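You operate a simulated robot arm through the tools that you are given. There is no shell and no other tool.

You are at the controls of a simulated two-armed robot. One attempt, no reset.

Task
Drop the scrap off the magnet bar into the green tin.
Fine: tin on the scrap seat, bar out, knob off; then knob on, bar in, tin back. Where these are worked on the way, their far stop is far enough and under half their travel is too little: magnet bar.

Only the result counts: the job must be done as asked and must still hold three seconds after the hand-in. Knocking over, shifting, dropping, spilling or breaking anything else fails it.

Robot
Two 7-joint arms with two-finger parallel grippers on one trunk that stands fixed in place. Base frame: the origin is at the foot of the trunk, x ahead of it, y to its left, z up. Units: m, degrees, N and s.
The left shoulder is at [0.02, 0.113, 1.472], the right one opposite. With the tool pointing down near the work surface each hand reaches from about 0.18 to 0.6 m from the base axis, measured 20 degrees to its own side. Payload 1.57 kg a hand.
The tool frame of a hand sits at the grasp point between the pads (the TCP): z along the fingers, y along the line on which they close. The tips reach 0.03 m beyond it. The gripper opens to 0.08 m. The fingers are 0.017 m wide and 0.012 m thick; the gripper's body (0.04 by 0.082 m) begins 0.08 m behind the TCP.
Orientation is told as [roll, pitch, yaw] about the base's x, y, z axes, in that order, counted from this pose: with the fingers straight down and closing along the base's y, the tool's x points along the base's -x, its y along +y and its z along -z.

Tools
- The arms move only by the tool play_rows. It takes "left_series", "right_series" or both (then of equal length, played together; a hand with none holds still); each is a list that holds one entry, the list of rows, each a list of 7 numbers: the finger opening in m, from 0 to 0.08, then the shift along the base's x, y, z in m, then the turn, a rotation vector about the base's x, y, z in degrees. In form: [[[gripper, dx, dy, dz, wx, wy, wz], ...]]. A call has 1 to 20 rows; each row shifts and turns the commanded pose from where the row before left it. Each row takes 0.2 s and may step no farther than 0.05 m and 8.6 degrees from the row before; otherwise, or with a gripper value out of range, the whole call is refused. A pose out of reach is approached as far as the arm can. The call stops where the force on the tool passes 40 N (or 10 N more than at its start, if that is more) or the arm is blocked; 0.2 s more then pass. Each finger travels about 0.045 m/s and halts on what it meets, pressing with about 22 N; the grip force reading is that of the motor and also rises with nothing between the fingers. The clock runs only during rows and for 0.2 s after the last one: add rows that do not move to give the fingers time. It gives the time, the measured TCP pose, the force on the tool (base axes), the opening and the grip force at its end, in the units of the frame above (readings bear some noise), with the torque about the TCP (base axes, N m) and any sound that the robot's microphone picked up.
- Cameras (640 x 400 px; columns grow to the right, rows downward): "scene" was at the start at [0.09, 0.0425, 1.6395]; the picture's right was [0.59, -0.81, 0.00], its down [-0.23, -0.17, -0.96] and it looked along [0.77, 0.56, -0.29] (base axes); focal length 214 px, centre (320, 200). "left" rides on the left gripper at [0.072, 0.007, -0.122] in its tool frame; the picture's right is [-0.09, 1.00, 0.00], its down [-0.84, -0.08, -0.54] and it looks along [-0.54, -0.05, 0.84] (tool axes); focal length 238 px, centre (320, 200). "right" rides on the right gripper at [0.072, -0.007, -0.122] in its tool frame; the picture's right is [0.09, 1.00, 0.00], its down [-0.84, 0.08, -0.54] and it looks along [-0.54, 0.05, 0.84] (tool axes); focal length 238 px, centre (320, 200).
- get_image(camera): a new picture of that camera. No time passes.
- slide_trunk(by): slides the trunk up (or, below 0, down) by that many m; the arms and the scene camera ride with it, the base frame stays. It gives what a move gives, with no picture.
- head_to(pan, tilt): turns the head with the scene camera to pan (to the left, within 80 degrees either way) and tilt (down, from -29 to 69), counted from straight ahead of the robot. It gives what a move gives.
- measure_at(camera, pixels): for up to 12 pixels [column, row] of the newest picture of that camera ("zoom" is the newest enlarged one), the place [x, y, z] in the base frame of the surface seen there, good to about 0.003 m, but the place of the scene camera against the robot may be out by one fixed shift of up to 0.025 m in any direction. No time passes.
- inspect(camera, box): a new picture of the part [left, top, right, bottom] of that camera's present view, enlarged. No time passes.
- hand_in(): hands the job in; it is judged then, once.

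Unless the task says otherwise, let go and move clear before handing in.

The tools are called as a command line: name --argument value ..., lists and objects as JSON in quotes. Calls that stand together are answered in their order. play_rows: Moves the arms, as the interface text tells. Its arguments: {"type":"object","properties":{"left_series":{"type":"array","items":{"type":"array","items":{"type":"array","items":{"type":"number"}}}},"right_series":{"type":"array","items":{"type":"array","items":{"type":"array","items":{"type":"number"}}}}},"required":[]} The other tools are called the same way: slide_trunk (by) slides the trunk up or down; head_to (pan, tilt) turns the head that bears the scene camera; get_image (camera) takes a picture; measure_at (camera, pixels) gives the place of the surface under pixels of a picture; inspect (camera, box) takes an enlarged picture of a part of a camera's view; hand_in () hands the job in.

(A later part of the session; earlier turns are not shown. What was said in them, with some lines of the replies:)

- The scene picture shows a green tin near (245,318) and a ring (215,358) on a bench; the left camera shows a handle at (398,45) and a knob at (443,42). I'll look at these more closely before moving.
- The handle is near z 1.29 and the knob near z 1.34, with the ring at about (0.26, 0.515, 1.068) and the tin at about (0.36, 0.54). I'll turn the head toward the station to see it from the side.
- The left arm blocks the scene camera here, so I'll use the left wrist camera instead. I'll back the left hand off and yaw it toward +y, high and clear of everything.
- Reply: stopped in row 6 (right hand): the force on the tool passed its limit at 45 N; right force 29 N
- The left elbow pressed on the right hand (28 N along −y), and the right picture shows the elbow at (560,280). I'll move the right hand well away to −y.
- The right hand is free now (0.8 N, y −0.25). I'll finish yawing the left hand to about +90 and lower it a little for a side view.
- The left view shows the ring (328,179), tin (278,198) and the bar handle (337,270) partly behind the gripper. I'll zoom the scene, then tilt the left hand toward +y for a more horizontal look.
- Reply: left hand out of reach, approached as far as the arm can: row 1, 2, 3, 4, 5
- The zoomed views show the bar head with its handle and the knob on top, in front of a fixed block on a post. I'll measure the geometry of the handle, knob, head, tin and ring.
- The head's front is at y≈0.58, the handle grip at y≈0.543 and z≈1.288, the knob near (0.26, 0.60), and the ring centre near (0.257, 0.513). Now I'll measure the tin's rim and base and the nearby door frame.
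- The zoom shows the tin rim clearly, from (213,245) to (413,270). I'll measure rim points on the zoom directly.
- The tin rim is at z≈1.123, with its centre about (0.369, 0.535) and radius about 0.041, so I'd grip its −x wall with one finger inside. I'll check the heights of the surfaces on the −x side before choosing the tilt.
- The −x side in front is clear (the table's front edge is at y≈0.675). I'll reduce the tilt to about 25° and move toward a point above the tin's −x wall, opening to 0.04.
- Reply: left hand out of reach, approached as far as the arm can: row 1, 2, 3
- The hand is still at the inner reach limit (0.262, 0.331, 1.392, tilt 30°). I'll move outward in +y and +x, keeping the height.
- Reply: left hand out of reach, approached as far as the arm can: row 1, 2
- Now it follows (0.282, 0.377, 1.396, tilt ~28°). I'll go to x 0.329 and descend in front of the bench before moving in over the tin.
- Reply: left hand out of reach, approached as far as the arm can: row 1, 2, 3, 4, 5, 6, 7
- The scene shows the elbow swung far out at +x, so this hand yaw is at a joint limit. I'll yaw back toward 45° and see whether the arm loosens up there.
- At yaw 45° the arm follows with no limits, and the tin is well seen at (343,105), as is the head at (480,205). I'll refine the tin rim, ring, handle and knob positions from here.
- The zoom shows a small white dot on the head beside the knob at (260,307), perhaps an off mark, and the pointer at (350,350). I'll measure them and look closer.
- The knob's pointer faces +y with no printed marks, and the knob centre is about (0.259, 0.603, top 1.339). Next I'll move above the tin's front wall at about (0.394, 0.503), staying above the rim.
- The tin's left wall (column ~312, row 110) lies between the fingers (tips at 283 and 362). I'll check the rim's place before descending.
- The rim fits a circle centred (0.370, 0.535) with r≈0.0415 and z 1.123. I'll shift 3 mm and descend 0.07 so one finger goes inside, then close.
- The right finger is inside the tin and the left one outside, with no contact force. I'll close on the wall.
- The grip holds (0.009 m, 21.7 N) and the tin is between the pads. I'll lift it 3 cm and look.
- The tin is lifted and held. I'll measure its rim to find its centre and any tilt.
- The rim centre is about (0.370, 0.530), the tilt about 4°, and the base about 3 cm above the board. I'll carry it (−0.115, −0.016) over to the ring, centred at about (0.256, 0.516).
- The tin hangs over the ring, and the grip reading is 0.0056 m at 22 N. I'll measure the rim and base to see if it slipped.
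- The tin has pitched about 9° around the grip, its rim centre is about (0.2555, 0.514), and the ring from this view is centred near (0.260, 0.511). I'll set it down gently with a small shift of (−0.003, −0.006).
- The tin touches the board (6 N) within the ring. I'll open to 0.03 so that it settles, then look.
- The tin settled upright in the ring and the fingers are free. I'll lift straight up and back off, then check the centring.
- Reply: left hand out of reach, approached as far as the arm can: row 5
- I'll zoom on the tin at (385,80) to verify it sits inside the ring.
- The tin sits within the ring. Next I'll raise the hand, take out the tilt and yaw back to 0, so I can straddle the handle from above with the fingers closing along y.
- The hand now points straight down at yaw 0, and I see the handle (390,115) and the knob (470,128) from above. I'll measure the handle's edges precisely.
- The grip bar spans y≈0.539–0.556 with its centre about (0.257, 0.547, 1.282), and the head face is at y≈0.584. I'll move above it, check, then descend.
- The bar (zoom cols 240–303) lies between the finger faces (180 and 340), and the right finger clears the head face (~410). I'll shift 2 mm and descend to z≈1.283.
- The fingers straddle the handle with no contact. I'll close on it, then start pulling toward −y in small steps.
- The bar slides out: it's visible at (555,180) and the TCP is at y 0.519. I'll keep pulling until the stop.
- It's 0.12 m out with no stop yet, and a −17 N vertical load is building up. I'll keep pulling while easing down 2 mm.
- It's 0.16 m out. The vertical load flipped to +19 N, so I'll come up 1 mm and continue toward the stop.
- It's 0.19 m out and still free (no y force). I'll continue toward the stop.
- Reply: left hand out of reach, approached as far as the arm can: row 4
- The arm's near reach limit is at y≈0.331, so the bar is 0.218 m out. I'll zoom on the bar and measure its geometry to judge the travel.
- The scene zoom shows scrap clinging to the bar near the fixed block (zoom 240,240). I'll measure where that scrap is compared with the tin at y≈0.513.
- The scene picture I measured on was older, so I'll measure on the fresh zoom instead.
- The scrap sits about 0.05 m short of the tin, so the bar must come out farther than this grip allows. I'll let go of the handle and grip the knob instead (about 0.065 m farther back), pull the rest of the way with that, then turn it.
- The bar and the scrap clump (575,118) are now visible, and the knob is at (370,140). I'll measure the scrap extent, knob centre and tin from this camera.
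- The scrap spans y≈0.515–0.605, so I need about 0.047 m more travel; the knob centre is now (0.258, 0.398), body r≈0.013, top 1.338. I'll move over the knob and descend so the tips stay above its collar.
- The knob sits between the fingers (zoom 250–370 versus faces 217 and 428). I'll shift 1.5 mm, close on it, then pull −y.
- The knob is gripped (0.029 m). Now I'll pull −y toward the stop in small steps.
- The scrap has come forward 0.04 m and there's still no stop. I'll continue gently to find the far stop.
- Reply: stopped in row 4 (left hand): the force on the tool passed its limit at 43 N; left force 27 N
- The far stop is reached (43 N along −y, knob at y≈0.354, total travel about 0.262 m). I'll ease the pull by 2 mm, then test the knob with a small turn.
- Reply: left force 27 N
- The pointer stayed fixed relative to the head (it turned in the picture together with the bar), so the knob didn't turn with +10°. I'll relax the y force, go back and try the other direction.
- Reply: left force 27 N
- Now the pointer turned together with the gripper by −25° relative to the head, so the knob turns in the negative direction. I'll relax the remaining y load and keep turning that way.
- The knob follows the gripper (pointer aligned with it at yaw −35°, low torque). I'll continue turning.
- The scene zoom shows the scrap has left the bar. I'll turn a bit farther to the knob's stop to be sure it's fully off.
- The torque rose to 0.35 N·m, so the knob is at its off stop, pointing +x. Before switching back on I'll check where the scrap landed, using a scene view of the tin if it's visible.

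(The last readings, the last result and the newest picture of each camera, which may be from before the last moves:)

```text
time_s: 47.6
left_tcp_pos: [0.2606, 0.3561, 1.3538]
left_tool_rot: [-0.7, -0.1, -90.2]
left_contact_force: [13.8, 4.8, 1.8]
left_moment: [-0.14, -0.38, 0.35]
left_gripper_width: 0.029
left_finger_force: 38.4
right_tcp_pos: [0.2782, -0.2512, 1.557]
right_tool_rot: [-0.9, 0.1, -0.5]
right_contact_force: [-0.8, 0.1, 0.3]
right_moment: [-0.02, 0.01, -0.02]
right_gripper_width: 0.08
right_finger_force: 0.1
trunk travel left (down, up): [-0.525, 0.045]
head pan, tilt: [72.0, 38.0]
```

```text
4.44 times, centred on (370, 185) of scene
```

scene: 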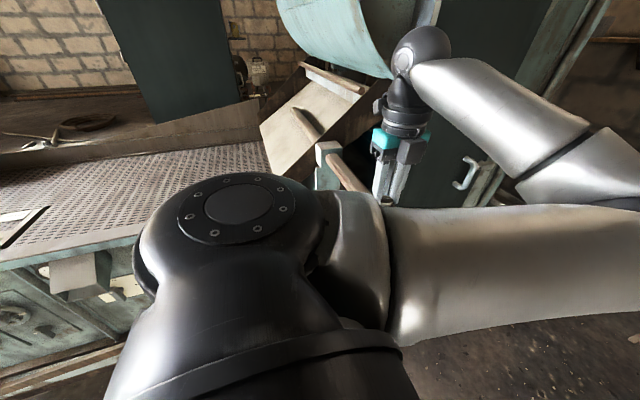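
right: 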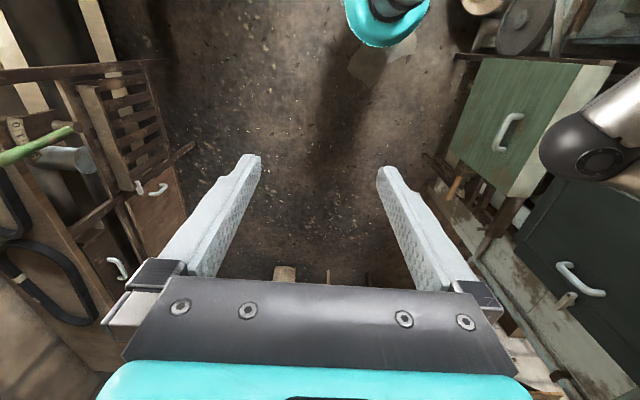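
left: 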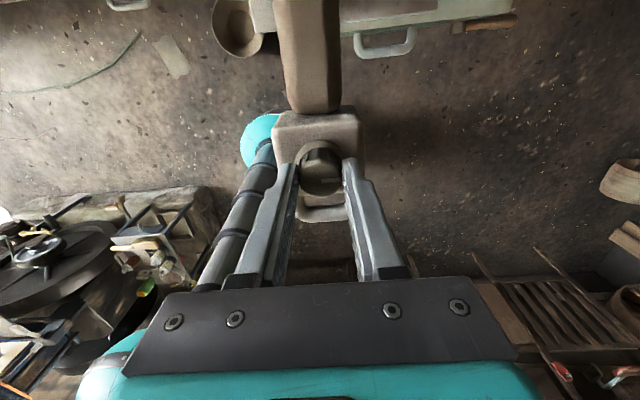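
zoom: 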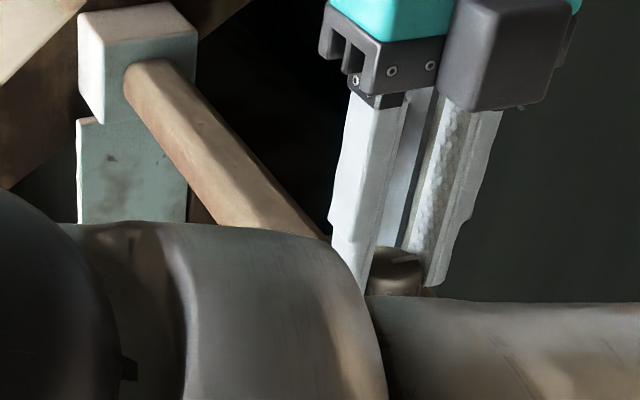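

The tin is hidden from the scene camera here, but the left camera will see it at yaw near 0. I'll turn the knob back (+) toward on.

play_rows --left_series '[[[0.0, -0.001, 0, -0.0005, 0, 0, 7], [0.0, 0, 0, 0, 0, 0, 7], [0.0, 0, 0, 0, 0, 0, 7], [0.0, 0, 0, 0, 0, 0, 7], [0.0, 0, 0, 0, 0, 0, 7], [0.0, 0, 0, 0, 0, 0, 7], [0.0, 0, 0, 0, 0, 0, 7], [0.0, 0, 0, 0, 0, 0, 7], [0.0, 0, 0, 0, 0, 0, 7], [0.0, 0, 0, 0, 0, 0, 7], [0.0, 0, 0, 0, 0, 0, 7], [0.0, 0, 0, 0, 0, 0, 0]]]'

get_image --camera "left"

inspect --camera "left" --box '[250, 0, 640, 230]'

```text
time_s: 50.2
left_tcp_pos: [0.2599, 0.354, 1.3532]
left_tool_rot: [-0.7, -0.1, -12.9]
left_contact_force: [14.7, 2.9, 17.8]
left_moment: [0.2, -0.15, 0.03]
left_gripper_width: 0.0291
left_finger_force: 38.7
right_tcp_pos: [0.277, -0.252, 1.557]
right_tool_rot: [-0.8, 0.2, -0.7]
right_contact_force: [0.3, -0.5, -0.1]
right_moment: [-0.01, 0.0, -0.02]
right_gripper_width: 0.0802
right_finger_force: 0.1
trunk travel left (down, up): [-0.525, 0.045]
head pan, tilt: [72.0, 38.0]
```

```text
taken
```

left: 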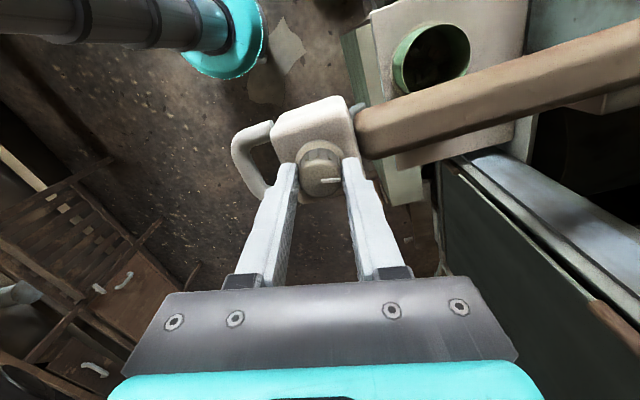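

```text
1.64 times, centred on (445, 115) of left
```

zoom: 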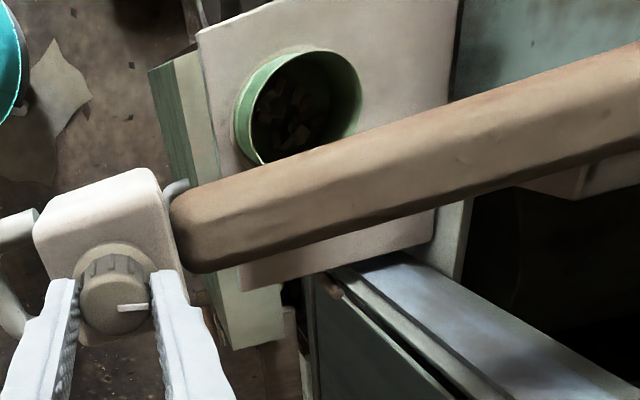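

Scrap is visible inside the tin (zoom 295,105). I'll continue turning the knob + to its on stop.

play_rows --left_series '[[[0.0, 0.001, 0, 0.0005, 0, 0, 7], [0.0, 0, 0, 0, 0, 0, 6], [0.0, 0, 0, 0, 0, 0, 6], [0.0, 0, 0, 0, 0, 0, 6], [0.0, 0, 0, 0, 0, 0, 0]]]'

inspect --camera "left" --box '[230, 80, 410, 220]'

```text
time_s: 51.4
left_tcp_pos: [0.2556, 0.3539, 1.3529]
left_tool_rot: [-0.7, 0.3, 12.2]
left_contact_force: [-1.8, -1.9, 1.2]
left_moment: [-0.23, 0.65, -0.01]
left_gripper_width: 0.0279
left_finger_force: 38.2
right_tcp_pos: [0.275, -0.2512, 1.556]
right_tool_rot: [-0.9, 0.0, -0.6]
right_contact_force: [-0.3, 0.8, -0.3]
right_moment: [0.02, 0.0, -0.01]
right_gripper_width: 0.08
right_finger_force: 0.1
trunk travel left (down, up): [-0.525, 0.045]
head pan, tilt: [72.0, 38.0]
```

```text
2.86 times, centred on (320, 150) of left
```

zoom: 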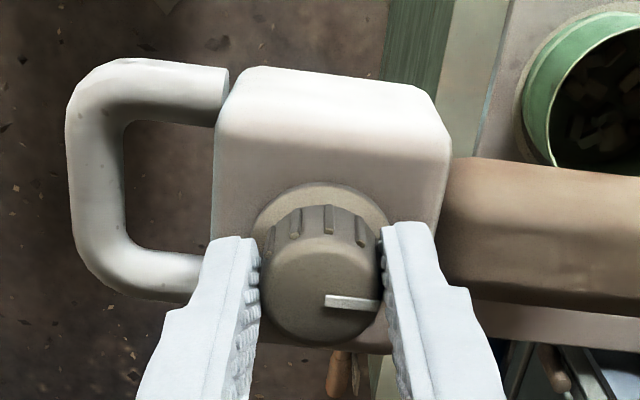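

The pointer is again parallel with the bar. I'll press a little further + to confirm that it's at its on stop.

play_rows --left_series '[[[0.0, 0.002, 0, 0, 0, 0, 6], [0.0, 0.001, 0, 0, 0, 0, 6], [0.0, 0, 0, 0, 0, 0, 0]]]'

inspect --camera "left" --box '[230, 80, 410, 220]'

```text
time_s: 52.2
left_tcp_pos: [0.2589, 0.3548, 1.3532]
left_tool_rot: [-0.6, 0.0, 24.1]
left_contact_force: [-8.3, -0.8, -9.1]
left_moment: [0.09, 0.11, -0.33]
left_gripper_width: 0.0286
left_finger_force: 38.5
right_tcp_pos: [0.274, -0.2508, 1.5575]
right_tool_rot: [-0.8, -0.1, -0.6]
right_contact_force: [0.4, 0.0, -0.3]
right_moment: [0.0, 0.02, 0.02]
right_gripper_width: 0.08
right_finger_force: 0.0
trunk travel left (down, up): [-0.525, 0.045]
head pan, tilt: [72.0, 38.0]
```

```text
2.86 times, centred on (320, 150) of left
```

zoom: 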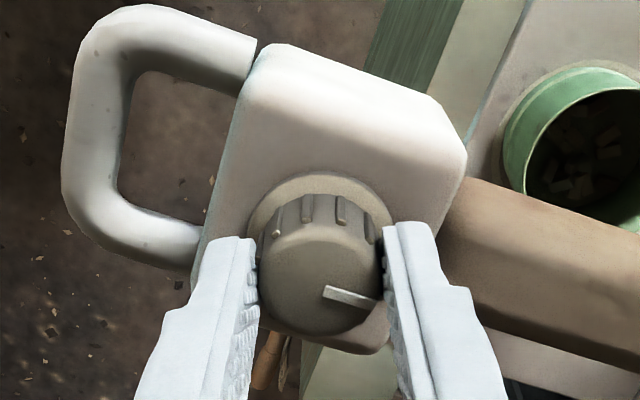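

The torque of −0.33 N·m with the pointer along the bar means the knob is at its on stop. Still holding it at that orientation, I'll push the bar in by about 0.19 m, watching the tin clearance.

play_rows --left_series '[[[0.0, 0, 0.005, 0, 0, 0, 0], [0.0, 0, 0.01, 0, 0, 0, 0], [0.0, 0, 0.01, 0, 0, 0, 0], [0.0, 0, 0.01, 0, 0, 0, 0], [0.0, 0, 0.01, 0, 0, 0, 0], [0.0, 0, 0.01, 0, 0, 0, 0], [0.0, 0, 0.01, 0, 0, 0, 0], [0.0, 0, 0.01, 0, 0, 0, 0], [0.0, 0, 0.01, 0, 0, 0, 0], [0.0, 0, 0.01, 0, 0, 0, 0], [0.0, 0, 0, 0, 0, 0, 0]]]'

get_image --camera "left"

```text
time_s: 54.6
left_tcp_pos: [0.2582, 0.4518, 1.3529]
left_tool_rot: [-0.7, 0.0, 24.1]
left_contact_force: [-12.4, 1.6, -20.3]
left_moment: [-0.11, 0.58, -0.12]
left_gripper_width: 0.0287
left_finger_force: 38.6
right_tcp_pos: [0.2735, -0.2505, 1.5577]
right_tool_rot: [-0.9, 0.1, -0.7]
right_contact_force: [0.3, -0.4, -0.1]
right_moment: [0.01, -0.02, 0.02]
right_gripper_width: 0.0799
right_finger_force: 0.0
trunk travel left (down, up): [-0.525, 0.045]
head pan, tilt: [72.0, 38.0]
```

```text
taken
```

left: 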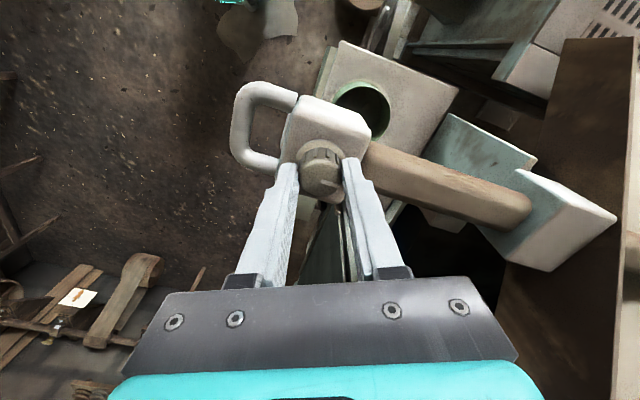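

The bar is sliding in (knob at y 0.452). I'll ease the small side loads and push on to y≈0.545.

play_rows --left_series '[[[0.0, -0.0005, 0.005, -0.0008, 0, 0, 0], [0.0, 0, 0.01, 0, 0, 0, 0], [0.0, 0, 0.01, 0, 0, 0, 0], [0.0, 0, 0.01, 0, 0, 0, 0], [0.0, 0, 0.01, 0, 0, 0, 0], [0.0, 0, 0.01, 0, 0, 0, 0], [0.0, 0, 0.01, 0, 0, 0, 0], [0.0, 0, 0.01, 0, 0, 0, 0], [0.0, 0, 0.01, 0, 0, 0, 0], [0.0, 0, 0.01, 0, 0, 0, 0], [0.0, 0, 0, 0, 0, 0, 0]]]'

get_image --camera "left"

get_image --camera "scene"

```text
time_s: 57.0
left_tcp_pos: [0.2602, 0.5449, 1.3534]
left_tool_rot: [-0.7, -0.2, 24.0]
left_contact_force: [-4.3, 0.3, -1.5]
left_moment: [-0.06, 0.0, -0.09]
left_gripper_width: 0.0286
left_finger_force: 38.1
right_tcp_pos: [0.2761, -0.2524, 1.5575]
right_tool_rot: [-0.9, 0.0, -0.6]
right_contact_force: [0.2, 0.0, 0.0]
right_moment: [0.01, 0.03, -0.01]
right_gripper_width: 0.0799
right_finger_force: 0.1
trunk travel left (down, up): [-0.525, 0.045]
head pan, tilt: [72.0, 38.0]
```

```text
taken
```

left: 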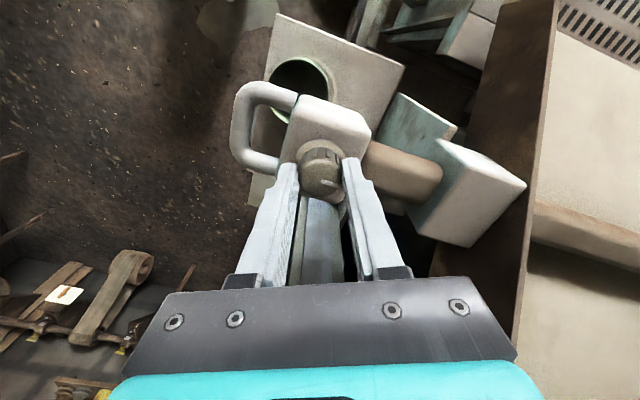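

```text
taken
```

scene: 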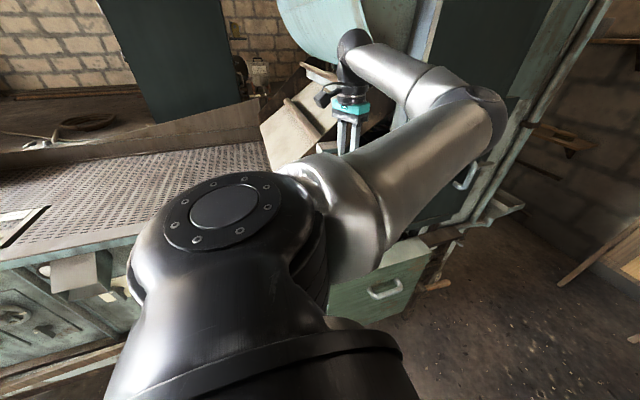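

About 0.07 m remains. I'll check how high and near the chute board is before pushing the hand farther.

measure_at --camera "left" --pixels '[[500, 150], [540, 60], [535, 200], [520, 280], [550, 20], [590, 230], [480, 180], [440, 230], [560, 120], [600, 300], [525, 180], [470, 230]]'

inspect --camera "scene" --box '[280, 20, 420, 160]'

```text
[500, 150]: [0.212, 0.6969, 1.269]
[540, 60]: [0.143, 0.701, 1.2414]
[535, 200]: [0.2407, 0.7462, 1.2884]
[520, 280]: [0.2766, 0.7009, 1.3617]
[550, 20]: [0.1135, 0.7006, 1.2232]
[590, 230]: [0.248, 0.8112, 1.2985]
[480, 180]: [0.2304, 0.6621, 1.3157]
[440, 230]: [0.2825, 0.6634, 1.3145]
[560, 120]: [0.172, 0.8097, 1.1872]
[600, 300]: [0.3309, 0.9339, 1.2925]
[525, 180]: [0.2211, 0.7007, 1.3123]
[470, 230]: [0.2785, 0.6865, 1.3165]
```

```text
2.86 times, centred on (350, 90) of scene
```

zoom: 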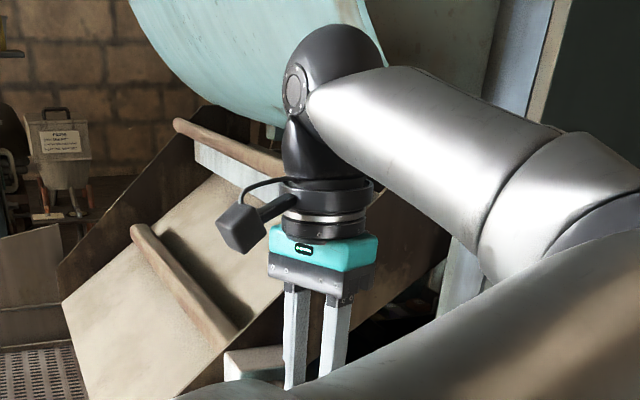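

The chute's side board stands at y≈0.70, so for the last part I'll push by the handle as before. I'll release the knob, rise, unyaw and go above the handle at y≈0.478.

play_rows --left_series '[[[0.04, 0, 0, 0, 0, 0, 0], [0.055, 0, 0, 0, 0, 0, 0], [0.055, 0, 0, 0, 0, 0, 0], [0.055, 0, 0, 0.03, 0, 0, 0], [0.05, 0, 0, 0.03, 0, 0, -8], [0.034, 0, -0.02, 0, 0, 0, -8], [0.034, 0, -0.025, 0, 0, 0, -8], [0.034, -0.002, -0.021, 0, 0, 0, 0], [0.034, 0, 0, -0.03, 0, 0, 0], [0.034, 0, 0, -0.03, 0, 0, 0], [0.034, 0, 0, 0, 0, 0, 0]]]'

get_image --camera "left"

inspect --camera "left" --box '[240, 80, 440, 210]'

```text
time_s: 59.4
left_tcp_pos: [0.2595, 0.4803, 1.3538]
left_tool_rot: [-0.6, -0.1, 0.1]
left_contact_force: [0.5, -1.1, -0.4]
left_moment: [0.01, -0.01, 0.01]
left_gripper_width: 0.0338
left_finger_force: 0.1
right_tcp_pos: [0.2747, -0.2528, 1.5574]
right_tool_rot: [-0.9, 0.0, -0.6]
right_contact_force: [0.8, 0.7, -1.1]
right_moment: [0.01, 0.0, 0.04]
right_gripper_width: 0.0797
right_finger_force: 0.1
trunk travel left (down, up): [-0.525, 0.045]
head pan, tilt: [72.0, 38.0]
```

```text
taken
```

left: 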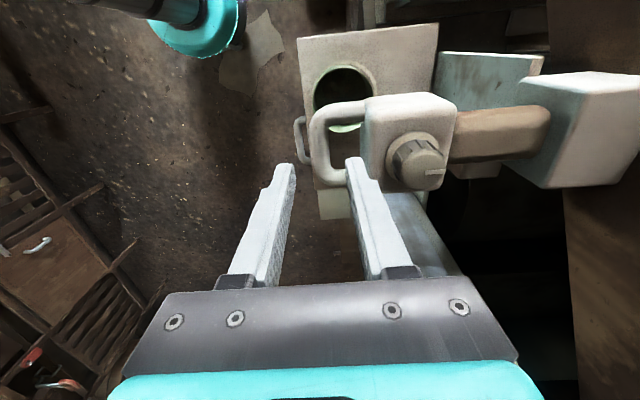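

```text
3.08 times, centred on (340, 145) of left
```

zoom: 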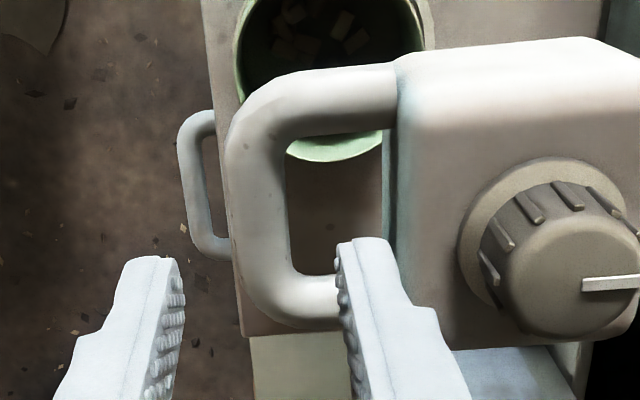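

The handle bar (zoom 228–287) is centred between the fingers, the pointer is at on, and the tin shows scrap. I'll descend to the handle and close.

play_rows --left_series '[[[0.034, 0, -0.001, -0.02, 0, 0, 0], [0.034, 0, 0, -0.02, 0, 0, 0], [0.034, 0, 0, -0.02, 0, 0, 0], [0.034, 0, 0, -0.011, 0, 0, 0], [0.034, 0, 0, 0, 0, 0, 0], [0.0, 0, 0, 0, 0, 0, 0], [0.0, 0, 0, 0, 0, 0, 0], [0.0, 0, 0, 0, 0, 0, 0]]]'

get_image --camera "left"

```text
time_s: 61.2
left_tcp_pos: [0.2578, 0.4791, 1.281]
left_tool_rot: [-0.6, -0.1, 0.0]
left_contact_force: [-0.9, 0.4, -1.8]
left_moment: [0.07, -0.12, 0.08]
left_gripper_width: 0.0161
left_finger_force: 30.3
right_tcp_pos: [0.2753, -0.2521, 1.558]
right_tool_rot: [-0.9, -0.1, -0.6]
right_contact_force: [-0.2, 0.3, -0.3]
right_moment: [-0.02, -0.03, 0.04]
right_gripper_width: 0.08
right_finger_force: 0.0
trunk travel left (down, up): [-0.525, 0.045]
head pan, tilt: [72.0, 38.0]
```

```text
taken
```

left: 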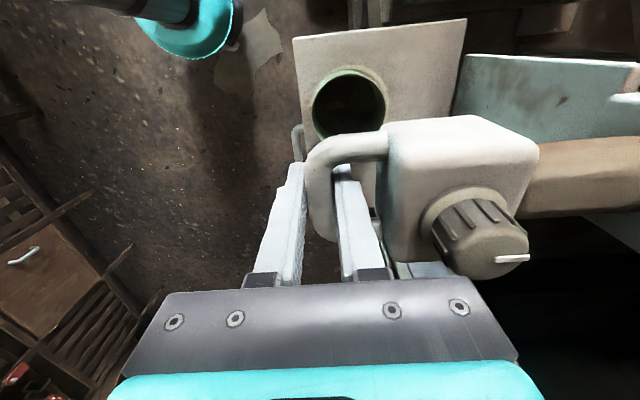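

The handle is gripped at y 0.479. I'll push it in to the home stop.

play_rows --left_series '[[[0.0, 0, 0.01, 0, 0, 0, 0], [0.0, 0, 0.01, 0, 0, 0, 0], [0.0, 0, 0.01, 0, 0, 0, 0], [0.0, 0, 0.01, 0, 0, 0, 0], [0.0, 0, 0.01, 0, 0, 0, 0], [0.0, 0, 0.01, 0, 0, 0, 0], [0.0, 0, 0.005, 0, 0, 0, 0], [0.0, 0, 0.005, 0, 0, 0, 0], [0.0, 0, 0.004, 0, 0, 0, 0], [0.0, 0, 0, 0, 0, 0, 0]]]'

get_image --camera "left"

```text
time_s: 63.4
left_tcp_pos: [0.2581, 0.5484, 1.2822]
left_tool_rot: [-1.0, -0.2, 0.1]
left_contact_force: [-4.2, -19.0, -15.2]
left_moment: [0.05, -0.32, 0.05]
left_gripper_width: 0.016
left_finger_force: 31.4
right_tcp_pos: [0.2762, -0.2554, 1.5565]
right_tool_rot: [-0.7, 0.0, -0.6]
right_contact_force: [-0.1, 0.7, -0.2]
right_moment: [0.0, -0.04, -0.04]
right_gripper_width: 0.0801
right_finger_force: 0.0
trunk travel left (down, up): [-0.525, 0.045]
head pan, tilt: [72.0, 38.0]
```

```text
taken
```

left: 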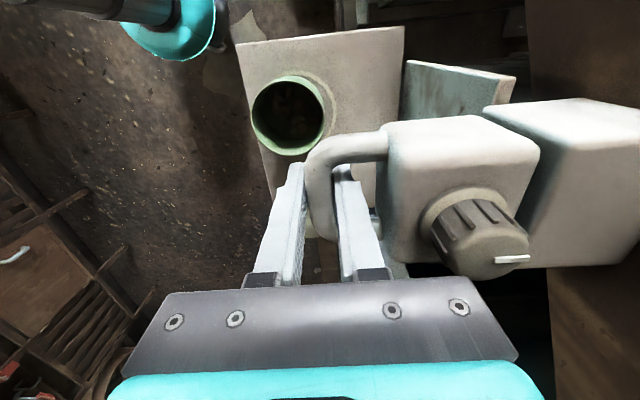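

The bar is home (−19 N at y 0.548, head against the block, pointer on). I'll release the handle, rise, and turn to yaw 45° with a smaller tilt (12°) for the tin, since the earlier tilt made it pitch.

play_rows --left_series '[[[0.02, 0, -0.001, 0, 0, 0, 0], [0.034, 0, 0, 0, 0, 0, 0], [0.034, 0, 0, 0, 0, 0, 0], [0.034, 0, 0, 0.03, 0, 0, 0], [0.034, 0, 0, 0.03, 0, 0, 0], [0.034, 0, 0, 0.03, 0, 0, 0], [0.034, 0, -0.03, 0.03, 0, 0, 0], [0.034, 0, -0.03, 0, 0, 0, 8], [0.034, 0, -0.03, 0, 0, 0, 8], [0.034, 0, -0.03, 0, 0, 0, 8], [0.034, 0, -0.01, 0, 0, 0, 8], [0.034, 0, 0, 0, 0, 0, 8], [0.034, 0, 0, 0, 0, 0, 5], [0.034, 0, 0, 0, 4.25, -4.25, 0], [0.034, 0, 0, 0, 4.25, -4.25, 0], [0.034, 0, 0, 0, 0, 0, 0]]]'

get_image --camera "left"

inspect --camera "left" --box '[310, 10, 470, 130]'

```text
time_s: 66.8
left_tcp_pos: [0.2571, 0.4211, 1.4021]
left_tool_rot: [-0.7, -12.1, 45.0]
left_contact_force: [-0.9, 0.3, 1.1]
left_moment: [0.01, 0.01, -0.01]
left_gripper_width: 0.034
left_finger_force: 0.0
right_tcp_pos: [0.2755, -0.2516, 1.5581]
right_tool_rot: [-0.8, 0.1, -0.5]
right_contact_force: [-0.1, -0.4, 0.8]
right_moment: [0.0, 0.02, 0.0]
right_gripper_width: 0.0801
right_finger_force: 0.1
trunk travel left (down, up): [-0.525, 0.045]
head pan, tilt: [72.0, 38.0]
```

```text
taken
```

left: 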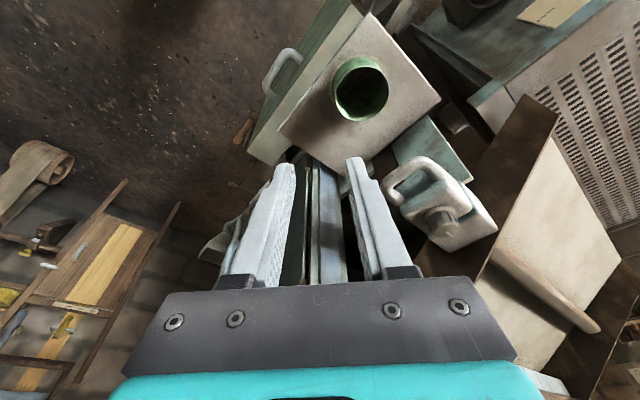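

```text
3.33 times, centred on (390, 70) of left
```

zoom: 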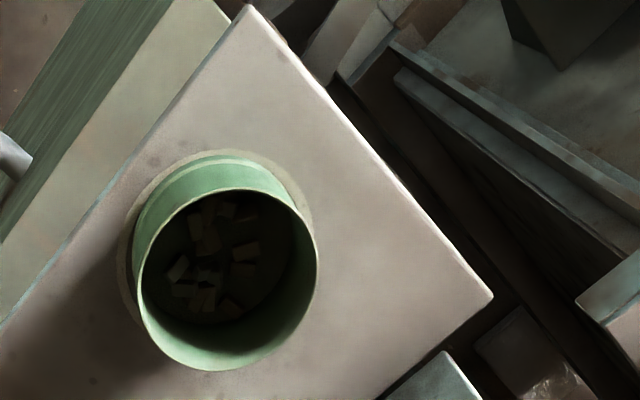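

All the scrap is in the tin and none is on the board. I'll measure the rim for the grasp.

measure_at --camera "zoom" --pixels '[[139, 275], [317, 268], [225, 189], [225, 369], [163, 215], [290, 207], [158, 335], [298, 330], [175, 160], [130, 250], [230, 155]]'

```text
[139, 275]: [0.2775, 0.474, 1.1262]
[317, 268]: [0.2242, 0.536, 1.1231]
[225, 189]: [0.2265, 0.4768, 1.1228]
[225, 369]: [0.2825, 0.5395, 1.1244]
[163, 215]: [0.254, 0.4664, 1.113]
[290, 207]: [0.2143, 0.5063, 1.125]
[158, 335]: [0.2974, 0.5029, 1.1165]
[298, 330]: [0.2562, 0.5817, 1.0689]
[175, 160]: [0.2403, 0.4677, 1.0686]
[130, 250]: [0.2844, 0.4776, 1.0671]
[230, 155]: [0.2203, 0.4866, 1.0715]
```

The tin centre is about (0.2545, 0.506) with the rim at 1.124. I'll go to just above its front wall, at about (0.281, 0.476).

play_rows --left_series '[[[0.026, 0.004, 0.0091, -0.035, 0, 0, 0], [0.026, 0.004, 0.0091, -0.035, 0, 0, 0], [0.026, 0.004, 0.0091, -0.035, 0, 0, 0], [0.026, 0.004, 0.0091, -0.035, 0, 0, 0], [0.026, 0.004, 0.0091, -0.035, 0, 0, 0], [0.026, 0.004, 0.0091, -0.035, 0, 0, 0], [0.026, 0, 0, 0, 0, 0, 0]]]'

get_image --camera "left"

inspect --camera "left" --box '[260, 60, 460, 200]'

```text
time_s: 68.4
left_tcp_pos: [0.2819, 0.474, 1.1914]
left_tool_rot: [-0.6, -12.1, 45.0]
left_contact_force: [0.1, 0.7, -0.5]
left_moment: [0.03, -0.01, -0.01]
left_gripper_width: 0.026
left_finger_force: 0.1
right_tcp_pos: [0.2746, -0.2535, 1.5585]
right_tool_rot: [-0.7, 0.0, -0.6]
right_contact_force: [-0.7, 0.3, -0.4]
right_moment: [0.03, 0.0, 0.06]
right_gripper_width: 0.0801
right_finger_force: 0.1
trunk travel left (down, up): [-0.525, 0.045]
head pan, tilt: [72.0, 38.0]
```

```text
taken
```

left: 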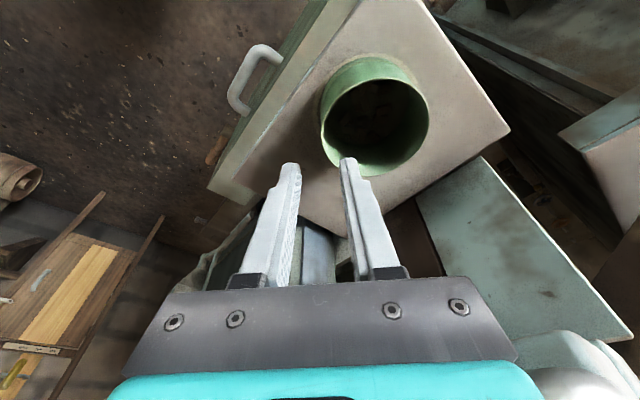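

```text
2.86 times, centred on (360, 130) of left
```

zoom: 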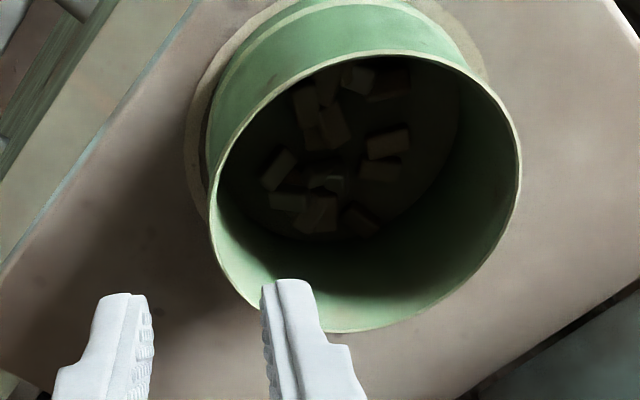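

The wall's left edge (zoom 212) is centred between the finger faces (152 and 265), and the scrap lies near the middle of the tin. I'll verify two rim points before descending.

measure_at --camera "zoom" --pixels '[[211, 215], [519, 170], [360, 55], [350, 330], [240, 125], [480, 260], [225, 265], [460, 75]]'

```text
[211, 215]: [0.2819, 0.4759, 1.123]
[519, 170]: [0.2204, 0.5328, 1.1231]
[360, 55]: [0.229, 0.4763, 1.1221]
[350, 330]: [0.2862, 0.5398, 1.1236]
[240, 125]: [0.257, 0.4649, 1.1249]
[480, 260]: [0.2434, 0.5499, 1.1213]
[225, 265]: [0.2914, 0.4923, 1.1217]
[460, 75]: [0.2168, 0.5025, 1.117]
```

The rim centre is confirmed at about (0.254, 0.506). I'll shift (−1.4, +1.4) mm, descend to z≈1.119 and close on the wall.

play_rows --left_series '[[[0.026, -0.0014, 0.0014, -0.02, 0, 0, 0], [0.026, 0, 0, -0.02, 0, 0, 0], [0.026, 0, 0, -0.02, 0, 0, 0], [0.026, 0, 0, -0.012, 0, 0, 0], [0.026, 0, 0, 0, 0, 0, 0]]]'

inspect --camera "left" --box '[250, 60, 490, 240]'

```text
time_s: 69.6
left_tcp_pos: [0.2811, 0.4771, 1.1193]
left_tool_rot: [-0.5, -12.1, 45.0]
left_contact_force: [-0.5, 0.3, -0.7]
left_moment: [0.0, -0.02, -0.02]
left_gripper_width: 0.026
left_finger_force: 0.0
right_tcp_pos: [0.2759, -0.2522, 1.5579]
right_tool_rot: [-0.7, 0.0, -0.5]
right_contact_force: [-0.1, 0.0, 0.5]
right_moment: [-0.01, 0.03, 0.01]
right_gripper_width: 0.0801
right_finger_force: 0.1
trunk travel left (down, up): [-0.525, 0.045]
head pan, tilt: [72.0, 38.0]
```

```text
2.22 times, centred on (370, 150) of left
```

zoom: 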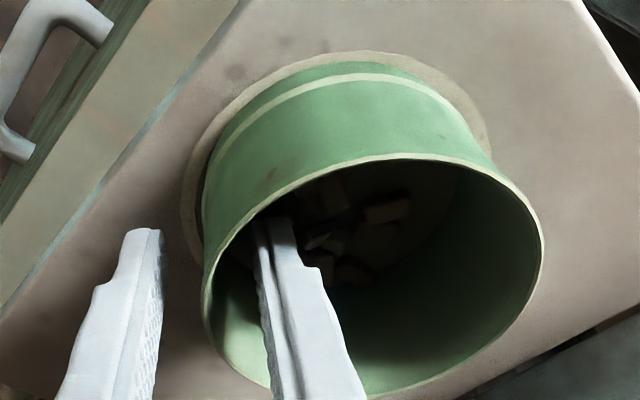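

One finger is inside and one outside, with no contact. I'll close on the wall.

play_rows --left_series '[[[0.01, 0, 0, 0, 0, 0, 0], [0.0, 0, 0, 0, 0, 0, 0], [0.0, 0, 0, 0, 0, 0, 0], [0.0, 0, 0, 0, 0, 0, 0], [0.0, 0, 0, 0, 0, 0, 0]]]'

inspect --camera "left" --box '[250, 60, 490, 240]'

```text
time_s: 70.8
left_tcp_pos: [0.2801, 0.4771, 1.12]
left_tool_rot: [-0.7, -12.0, 45.0]
left_contact_force: [0.4, -0.2, 2.3]
left_moment: [0.17, 0.19, -0.07]
left_gripper_width: 0.0024
left_finger_force: 21.8
right_tcp_pos: [0.2749, -0.2514, 1.5578]
right_tool_rot: [-0.9, 0.0, -0.6]
right_contact_force: [-0.5, 0.1, -0.2]
right_moment: [-0.01, -0.02, 0.0]
right_gripper_width: 0.0799
right_finger_force: 0.0
trunk travel left (down, up): [-0.525, 0.045]
head pan, tilt: [72.0, 38.0]
```

```text
2.22 times, centred on (370, 150) of left
```

zoom: 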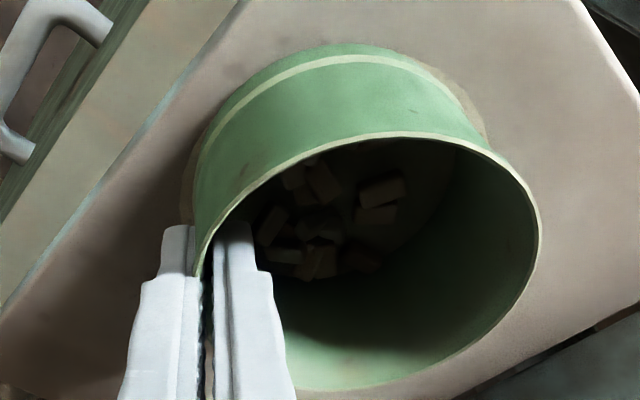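

It's a flush grip on the wall (0.0024 m). I'll lift slowly by 3 cm and check the tin's level.

play_rows --left_series '[[[0.0, 0, 0, 0.006, 0, 0, 0], [0.0, 0, 0, 0.008, 0, 0, 0], [0.0, 0, 0, 0.008, 0, 0, 0], [0.0, 0, 0, 0.008, 0, 0, 0], [0.0, 0, 0, 0, 0, 0, 0]]]'

inspect --camera "left" --box '[250, 60, 490, 240]'

measure_at --camera "zoom" --pixels '[[400, 135], [300, 158], [539, 230], [510, 310], [330, 388], [430, 370], [220, 205], [470, 145]]'

```text
time_s: 72.0
left_tcp_pos: [0.281, 0.4771, 1.1501]
left_tool_rot: [-0.6, -12.1, 45.0]
left_contact_force: [0.1, 0.3, -1.1]
left_moment: [0.0, -0.06, 0.0]
left_gripper_width: 0.0023
left_finger_force: 21.8
right_tcp_pos: [0.2762, -0.2528, 1.5584]
right_tool_rot: [-0.8, 0.0, -0.6]
right_contact_force: [0.4, 0.2, 0.3]
right_moment: [0.01, 0.03, 0.01]
right_gripper_width: 0.0801
right_finger_force: 0.0
trunk travel left (down, up): [-0.525, 0.045]
head pan, tilt: [72.0, 38.0]
```

```text
2.22 times, centred on (370, 150) of left
```

zoom: 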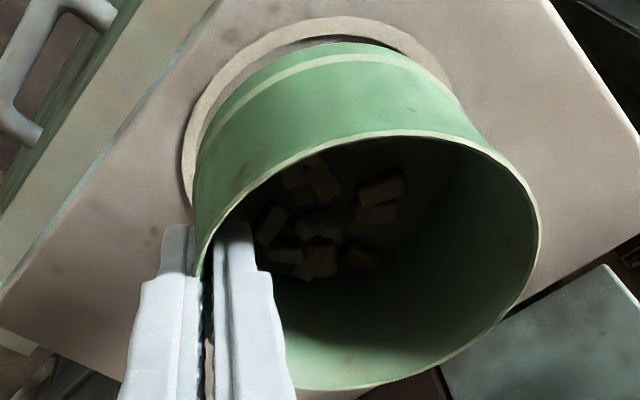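

```text
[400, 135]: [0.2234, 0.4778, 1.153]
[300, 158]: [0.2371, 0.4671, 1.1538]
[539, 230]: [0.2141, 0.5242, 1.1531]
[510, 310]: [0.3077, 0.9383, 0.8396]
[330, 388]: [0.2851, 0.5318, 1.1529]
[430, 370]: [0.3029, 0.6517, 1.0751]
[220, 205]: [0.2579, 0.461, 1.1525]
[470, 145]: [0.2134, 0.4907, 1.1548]
```

The lifted tin is level (rim z 1.153 all around) with the scrap inside. I'll carry it back by (+0.116, +0.030) to its original place near (0.370, 0.535).

play_rows --left_series '[[[0.0, 0.008, 0.002, 0, 0, 0, 0], [0.0, 0.014, 0.004, 0, 0, 0, 0], [0.0, 0.016, 0.004, 0, 0, 0, 0], [0.0, 0.016, 0.004, 0, 0, 0, 0], [0.0, 0.016, 0.004, 0, 0, 0, 0], [0.0, 0.016, 0.004, 0, 0, 0, 0], [0.0, 0.014, 0.004, 0, 0, 0, 0], [0.0, 0.01, 0.0025, 0, 0, 0, 0], [0.0, 0.006, 0.002, 0, 0, 0, 0], [0.0, 0, 0, 0, 0, 0, 0]]]'

get_image --camera "left"

inspect --camera "left" --box '[250, 60, 490, 240]'

measure_at --camera "zoom" --pixels '[[400, 135], [300, 158], [538, 230], [330, 386], [220, 205], [470, 145], [300, 80], [380, 60]]'

```text
time_s: 74.2
left_tcp_pos: [0.3962, 0.5084, 1.1495]
left_tool_rot: [-0.5, -12.1, 45.0]
left_contact_force: [0.0, -0.9, -0.5]
left_moment: [-0.03, -0.05, 0.02]
left_gripper_width: 0.0022
left_finger_force: 21.7
right_tcp_pos: [0.2756, -0.2522, 1.5575]
right_tool_rot: [-0.7, 0.1, -0.6]
right_contact_force: [-0.9, -0.2, 0.0]
right_moment: [-0.01, 0.01, -0.03]
right_gripper_width: 0.0797
right_finger_force: 0.1
trunk travel left (down, up): [-0.525, 0.045]
head pan, tilt: [72.0, 38.0]
```

```text
taken
```

left: 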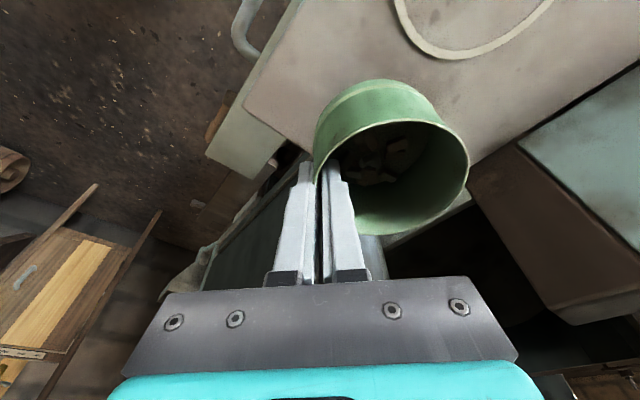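

```text
2.22 times, centred on (370, 150) of left
```

zoom: 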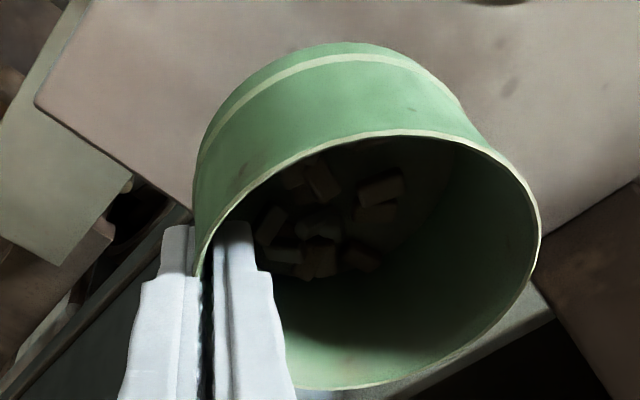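

```text
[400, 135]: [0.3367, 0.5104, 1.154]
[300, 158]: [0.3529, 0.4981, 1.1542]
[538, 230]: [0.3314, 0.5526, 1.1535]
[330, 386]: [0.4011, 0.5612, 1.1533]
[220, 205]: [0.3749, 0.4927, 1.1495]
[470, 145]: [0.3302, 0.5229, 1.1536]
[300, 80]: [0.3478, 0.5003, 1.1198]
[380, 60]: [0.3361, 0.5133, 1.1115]
```

The tin centre is at (0.370, 0.5345), matching its original place. I'll lower it by 0.03 to the board and release.

play_rows --left_series '[[[0.0, 0, 0, -0.008, 0, 0, 0], [0.0, 0, 0, -0.008, 0, 0, 0], [0.0, 0, 0, -0.007, 0, 0, 0], [0.0, 0, 0, -0.004, 0, 0, 0], [0.0, 0, 0, -0.0025, 0, 0, 0], [0.0, 0, 0, 0, 0, 0, 0]]]'

inspect --camera "left" --box '[250, 60, 490, 240]'

```text
time_s: 75.6
left_tcp_pos: [0.3955, 0.5072, 1.1205]
left_tool_rot: [-0.6, -12.2, 45.0]
left_contact_force: [0.0, -1.1, 2.7]
left_moment: [0.05, 0.13, 0.04]
left_gripper_width: 0.0021
left_finger_force: 21.9
right_tcp_pos: [0.2753, -0.2523, 1.5568]
right_tool_rot: [-0.8, 0.0, -0.6]
right_contact_force: [0.7, -0.5, 0.0]
right_moment: [-0.06, 0.0, 0.0]
right_gripper_width: 0.0797
right_finger_force: 0.0
trunk travel left (down, up): [-0.525, 0.045]
head pan, tilt: [72.0, 38.0]
```

```text
2.22 times, centred on (370, 150) of left
```

zoom: 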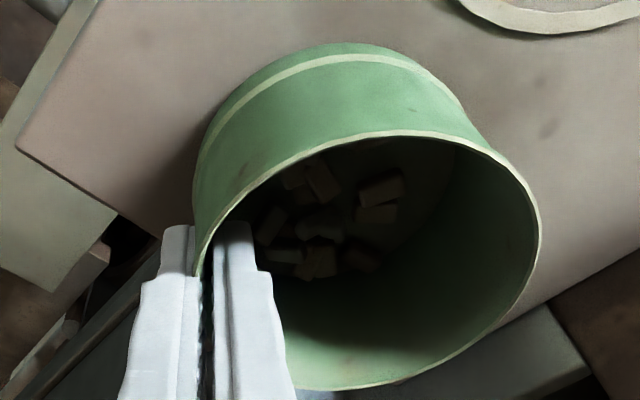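

The tin touches the board (2.7 N). I'll open gently, lift straight up, then back away.

play_rows --left_series '[[[0.008, 0, 0, -0.0005, 0, 0, 0], [0.016, 0, 0, 0, 0, 0, 0], [0.024, 0, 0, 0, 0, 0, 0], [0.024, 0, 0, 0, 0, 0, 0], [0.024, 0, 0, 0.015, 0, 0, 0], [0.024, 0, 0, 0.025, 0, 0, 0], [0.024, 0, 0, 0.03, 0, 0, 0], [0.024, -0.01, -0.01, 0.03, 0, 0, 0], [0.024, -0.02, -0.02, 0.03, 0, 0, 0], [0.024, -0.02, -0.02, 0.03, 0, 0, 0], [0.024, -0.02, -0.02, 0.02, 0, 0, 0], [0.024, 0, 0, 0, 0, 0, 0]]]'

get_image --camera "left"

inspect --camera "left" --box '[280, 0, 520, 180]'

```text
time_s: 78.2
left_tcp_pos: [0.3284, 0.4359, 1.3012]
left_tool_rot: [-0.7, -12.1, 45.0]
left_contact_force: [-0.1, -0.7, -0.2]
left_moment: [-0.06, -0.02, -0.01]
left_gripper_width: 0.0243
left_finger_force: 0.1
right_tcp_pos: [0.2752, -0.2512, 1.5574]
right_tool_rot: [-0.9, 0.0, -0.6]
right_contact_force: [0.1, -0.2, -0.3]
right_moment: [-0.05, 0.01, 0.01]
right_gripper_width: 0.08
right_finger_force: 0.0
trunk travel left (down, up): [-0.525, 0.045]
head pan, tilt: [72.0, 38.0]
```

```text
taken
```

left: 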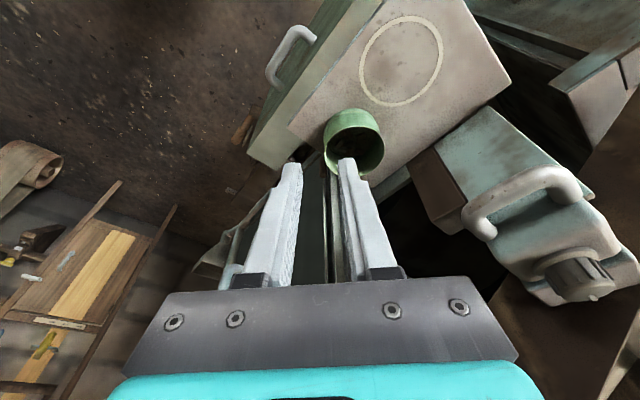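

```text
2.22 times, centred on (400, 90) of left
```

zoom: 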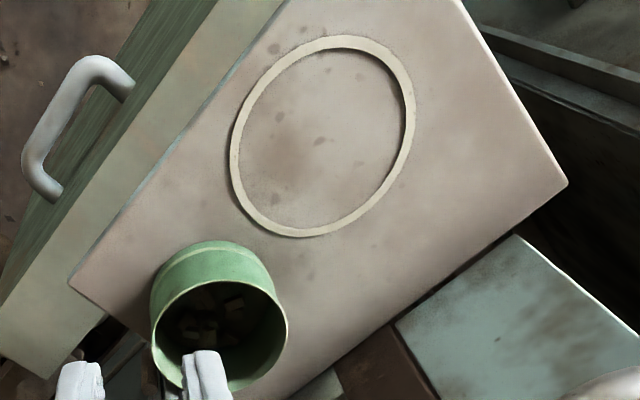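

The tin stands upright in its old place with the scrap in it, and the ring is empty. I'll back the arm up a bit more and verify the knob, bar and tin once more.

play_rows --left_series '[[[0.024, -0.015, -0.01, 0.04, 0, 0, 0], [0.024, -0.015, -0.01, 0.04, 0, 0, 0], [0.024, -0.01, 0, 0.04, 0, 0, 0], [0.024, 0, 0, 0, 0, 0, 0]]]'

get_image --camera "left"

inspect --camera "left" --box '[300, 0, 540, 200]'

inspect --camera "scene" --box '[290, 110, 420, 200]'

```text
time_s: 79.2
left_tcp_pos: [0.2898, 0.4145, 1.4227]
left_tool_rot: [-0.5, -12.1, 45.0]
left_contact_force: [0.3, 0.3, -0.2]
left_moment: [0.01, 0.04, -0.02]
left_gripper_width: 0.024
left_finger_force: 0.0
right_tcp_pos: [0.2747, -0.2526, 1.5576]
right_tool_rot: [-0.8, 0.0, -0.6]
right_contact_force: [-0.7, -0.6, -0.1]
right_moment: [-0.03, 0.01, -0.01]
right_gripper_width: 0.0797
right_finger_force: 0.1
trunk travel left (down, up): [-0.525, 0.045]
head pan, tilt: [72.0, 38.0]
```

```text
taken
```

left: 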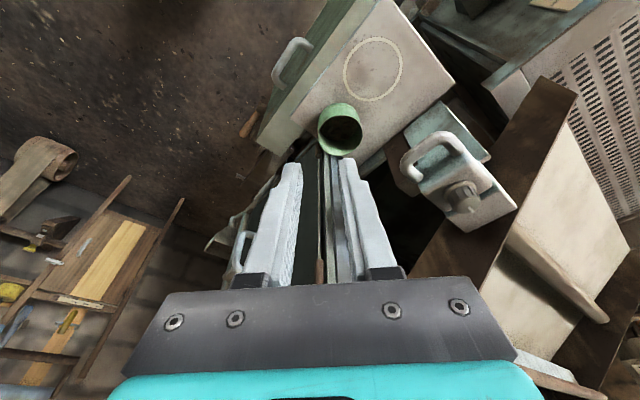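

```text
2.00 times, centred on (420, 100) of left
```

zoom: 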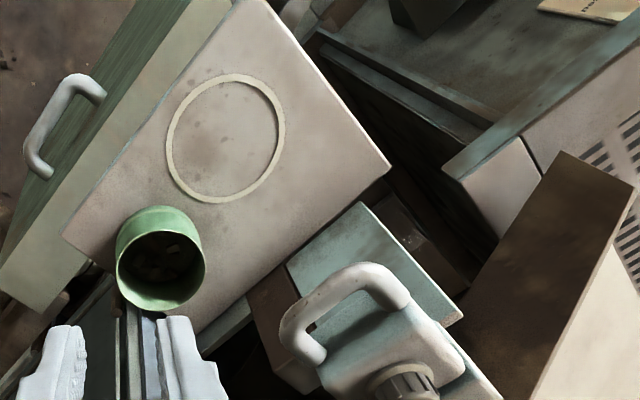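

```text
4.44 times, centred on (355, 155) of scene
```

zoom: 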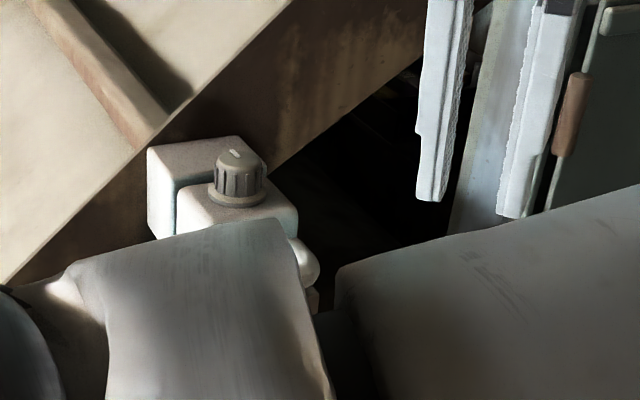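

I'll compare the knob pointer and the head–block gap closely with the starting picture, and measure the handle.

inspect --camera "scene" --box '[310, 130, 360, 165]'

measure_at --camera "left" --pixels '[[428, 138], [412, 150], [445, 135], [480, 200], [341, 104], [319, 135], [361, 130], [345, 156]]'

```text
11.43 times, centred on (335, 148) of scene
```

zoom: 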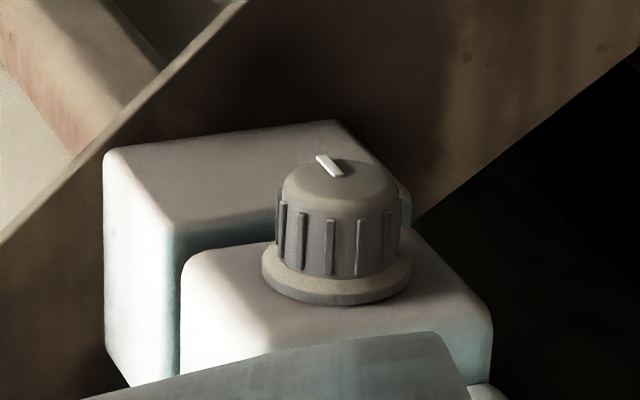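

```text
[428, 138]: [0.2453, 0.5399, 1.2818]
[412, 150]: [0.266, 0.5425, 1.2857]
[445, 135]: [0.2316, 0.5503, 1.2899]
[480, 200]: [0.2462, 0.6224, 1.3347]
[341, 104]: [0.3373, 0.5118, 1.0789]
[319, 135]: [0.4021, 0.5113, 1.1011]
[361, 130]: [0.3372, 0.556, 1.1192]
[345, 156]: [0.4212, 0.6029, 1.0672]
```

The knob pointer, the head–block gap and the handle (y≈0.543) match the starting picture. The tin is back at its place with the scrap and the hand is clear, so I'm handing in.

hand_in

```text
The job is handed in.
```

The scrap is in the green tin, and the tin is back in its original place. Everything in the station looks as it did at the start. The job is handed in; no verdict has come back yet.

- **Tin:** I set it on the ring for the drop, then carried it back level with the scrap inside. Its rim centre measured (0.370, 0.535), the same as before. The board looked clean, with no scrap on it.
- **Magnet bar:** I pulled it out to its far stop, about 0.26 m of travel. Afterwards I pushed it back in to its home stop.
- **Knob:** I turned it to its off stop and the scrap let go of the bar. I then turned it back to its on stop, with the pointer where it started.

Early on, while I was moving the left arm for a better view, its elbow bumped the right hand. The contact tripped the force stop at 45 N, so I moved the right hand clear. It only touched the robot's own hand.
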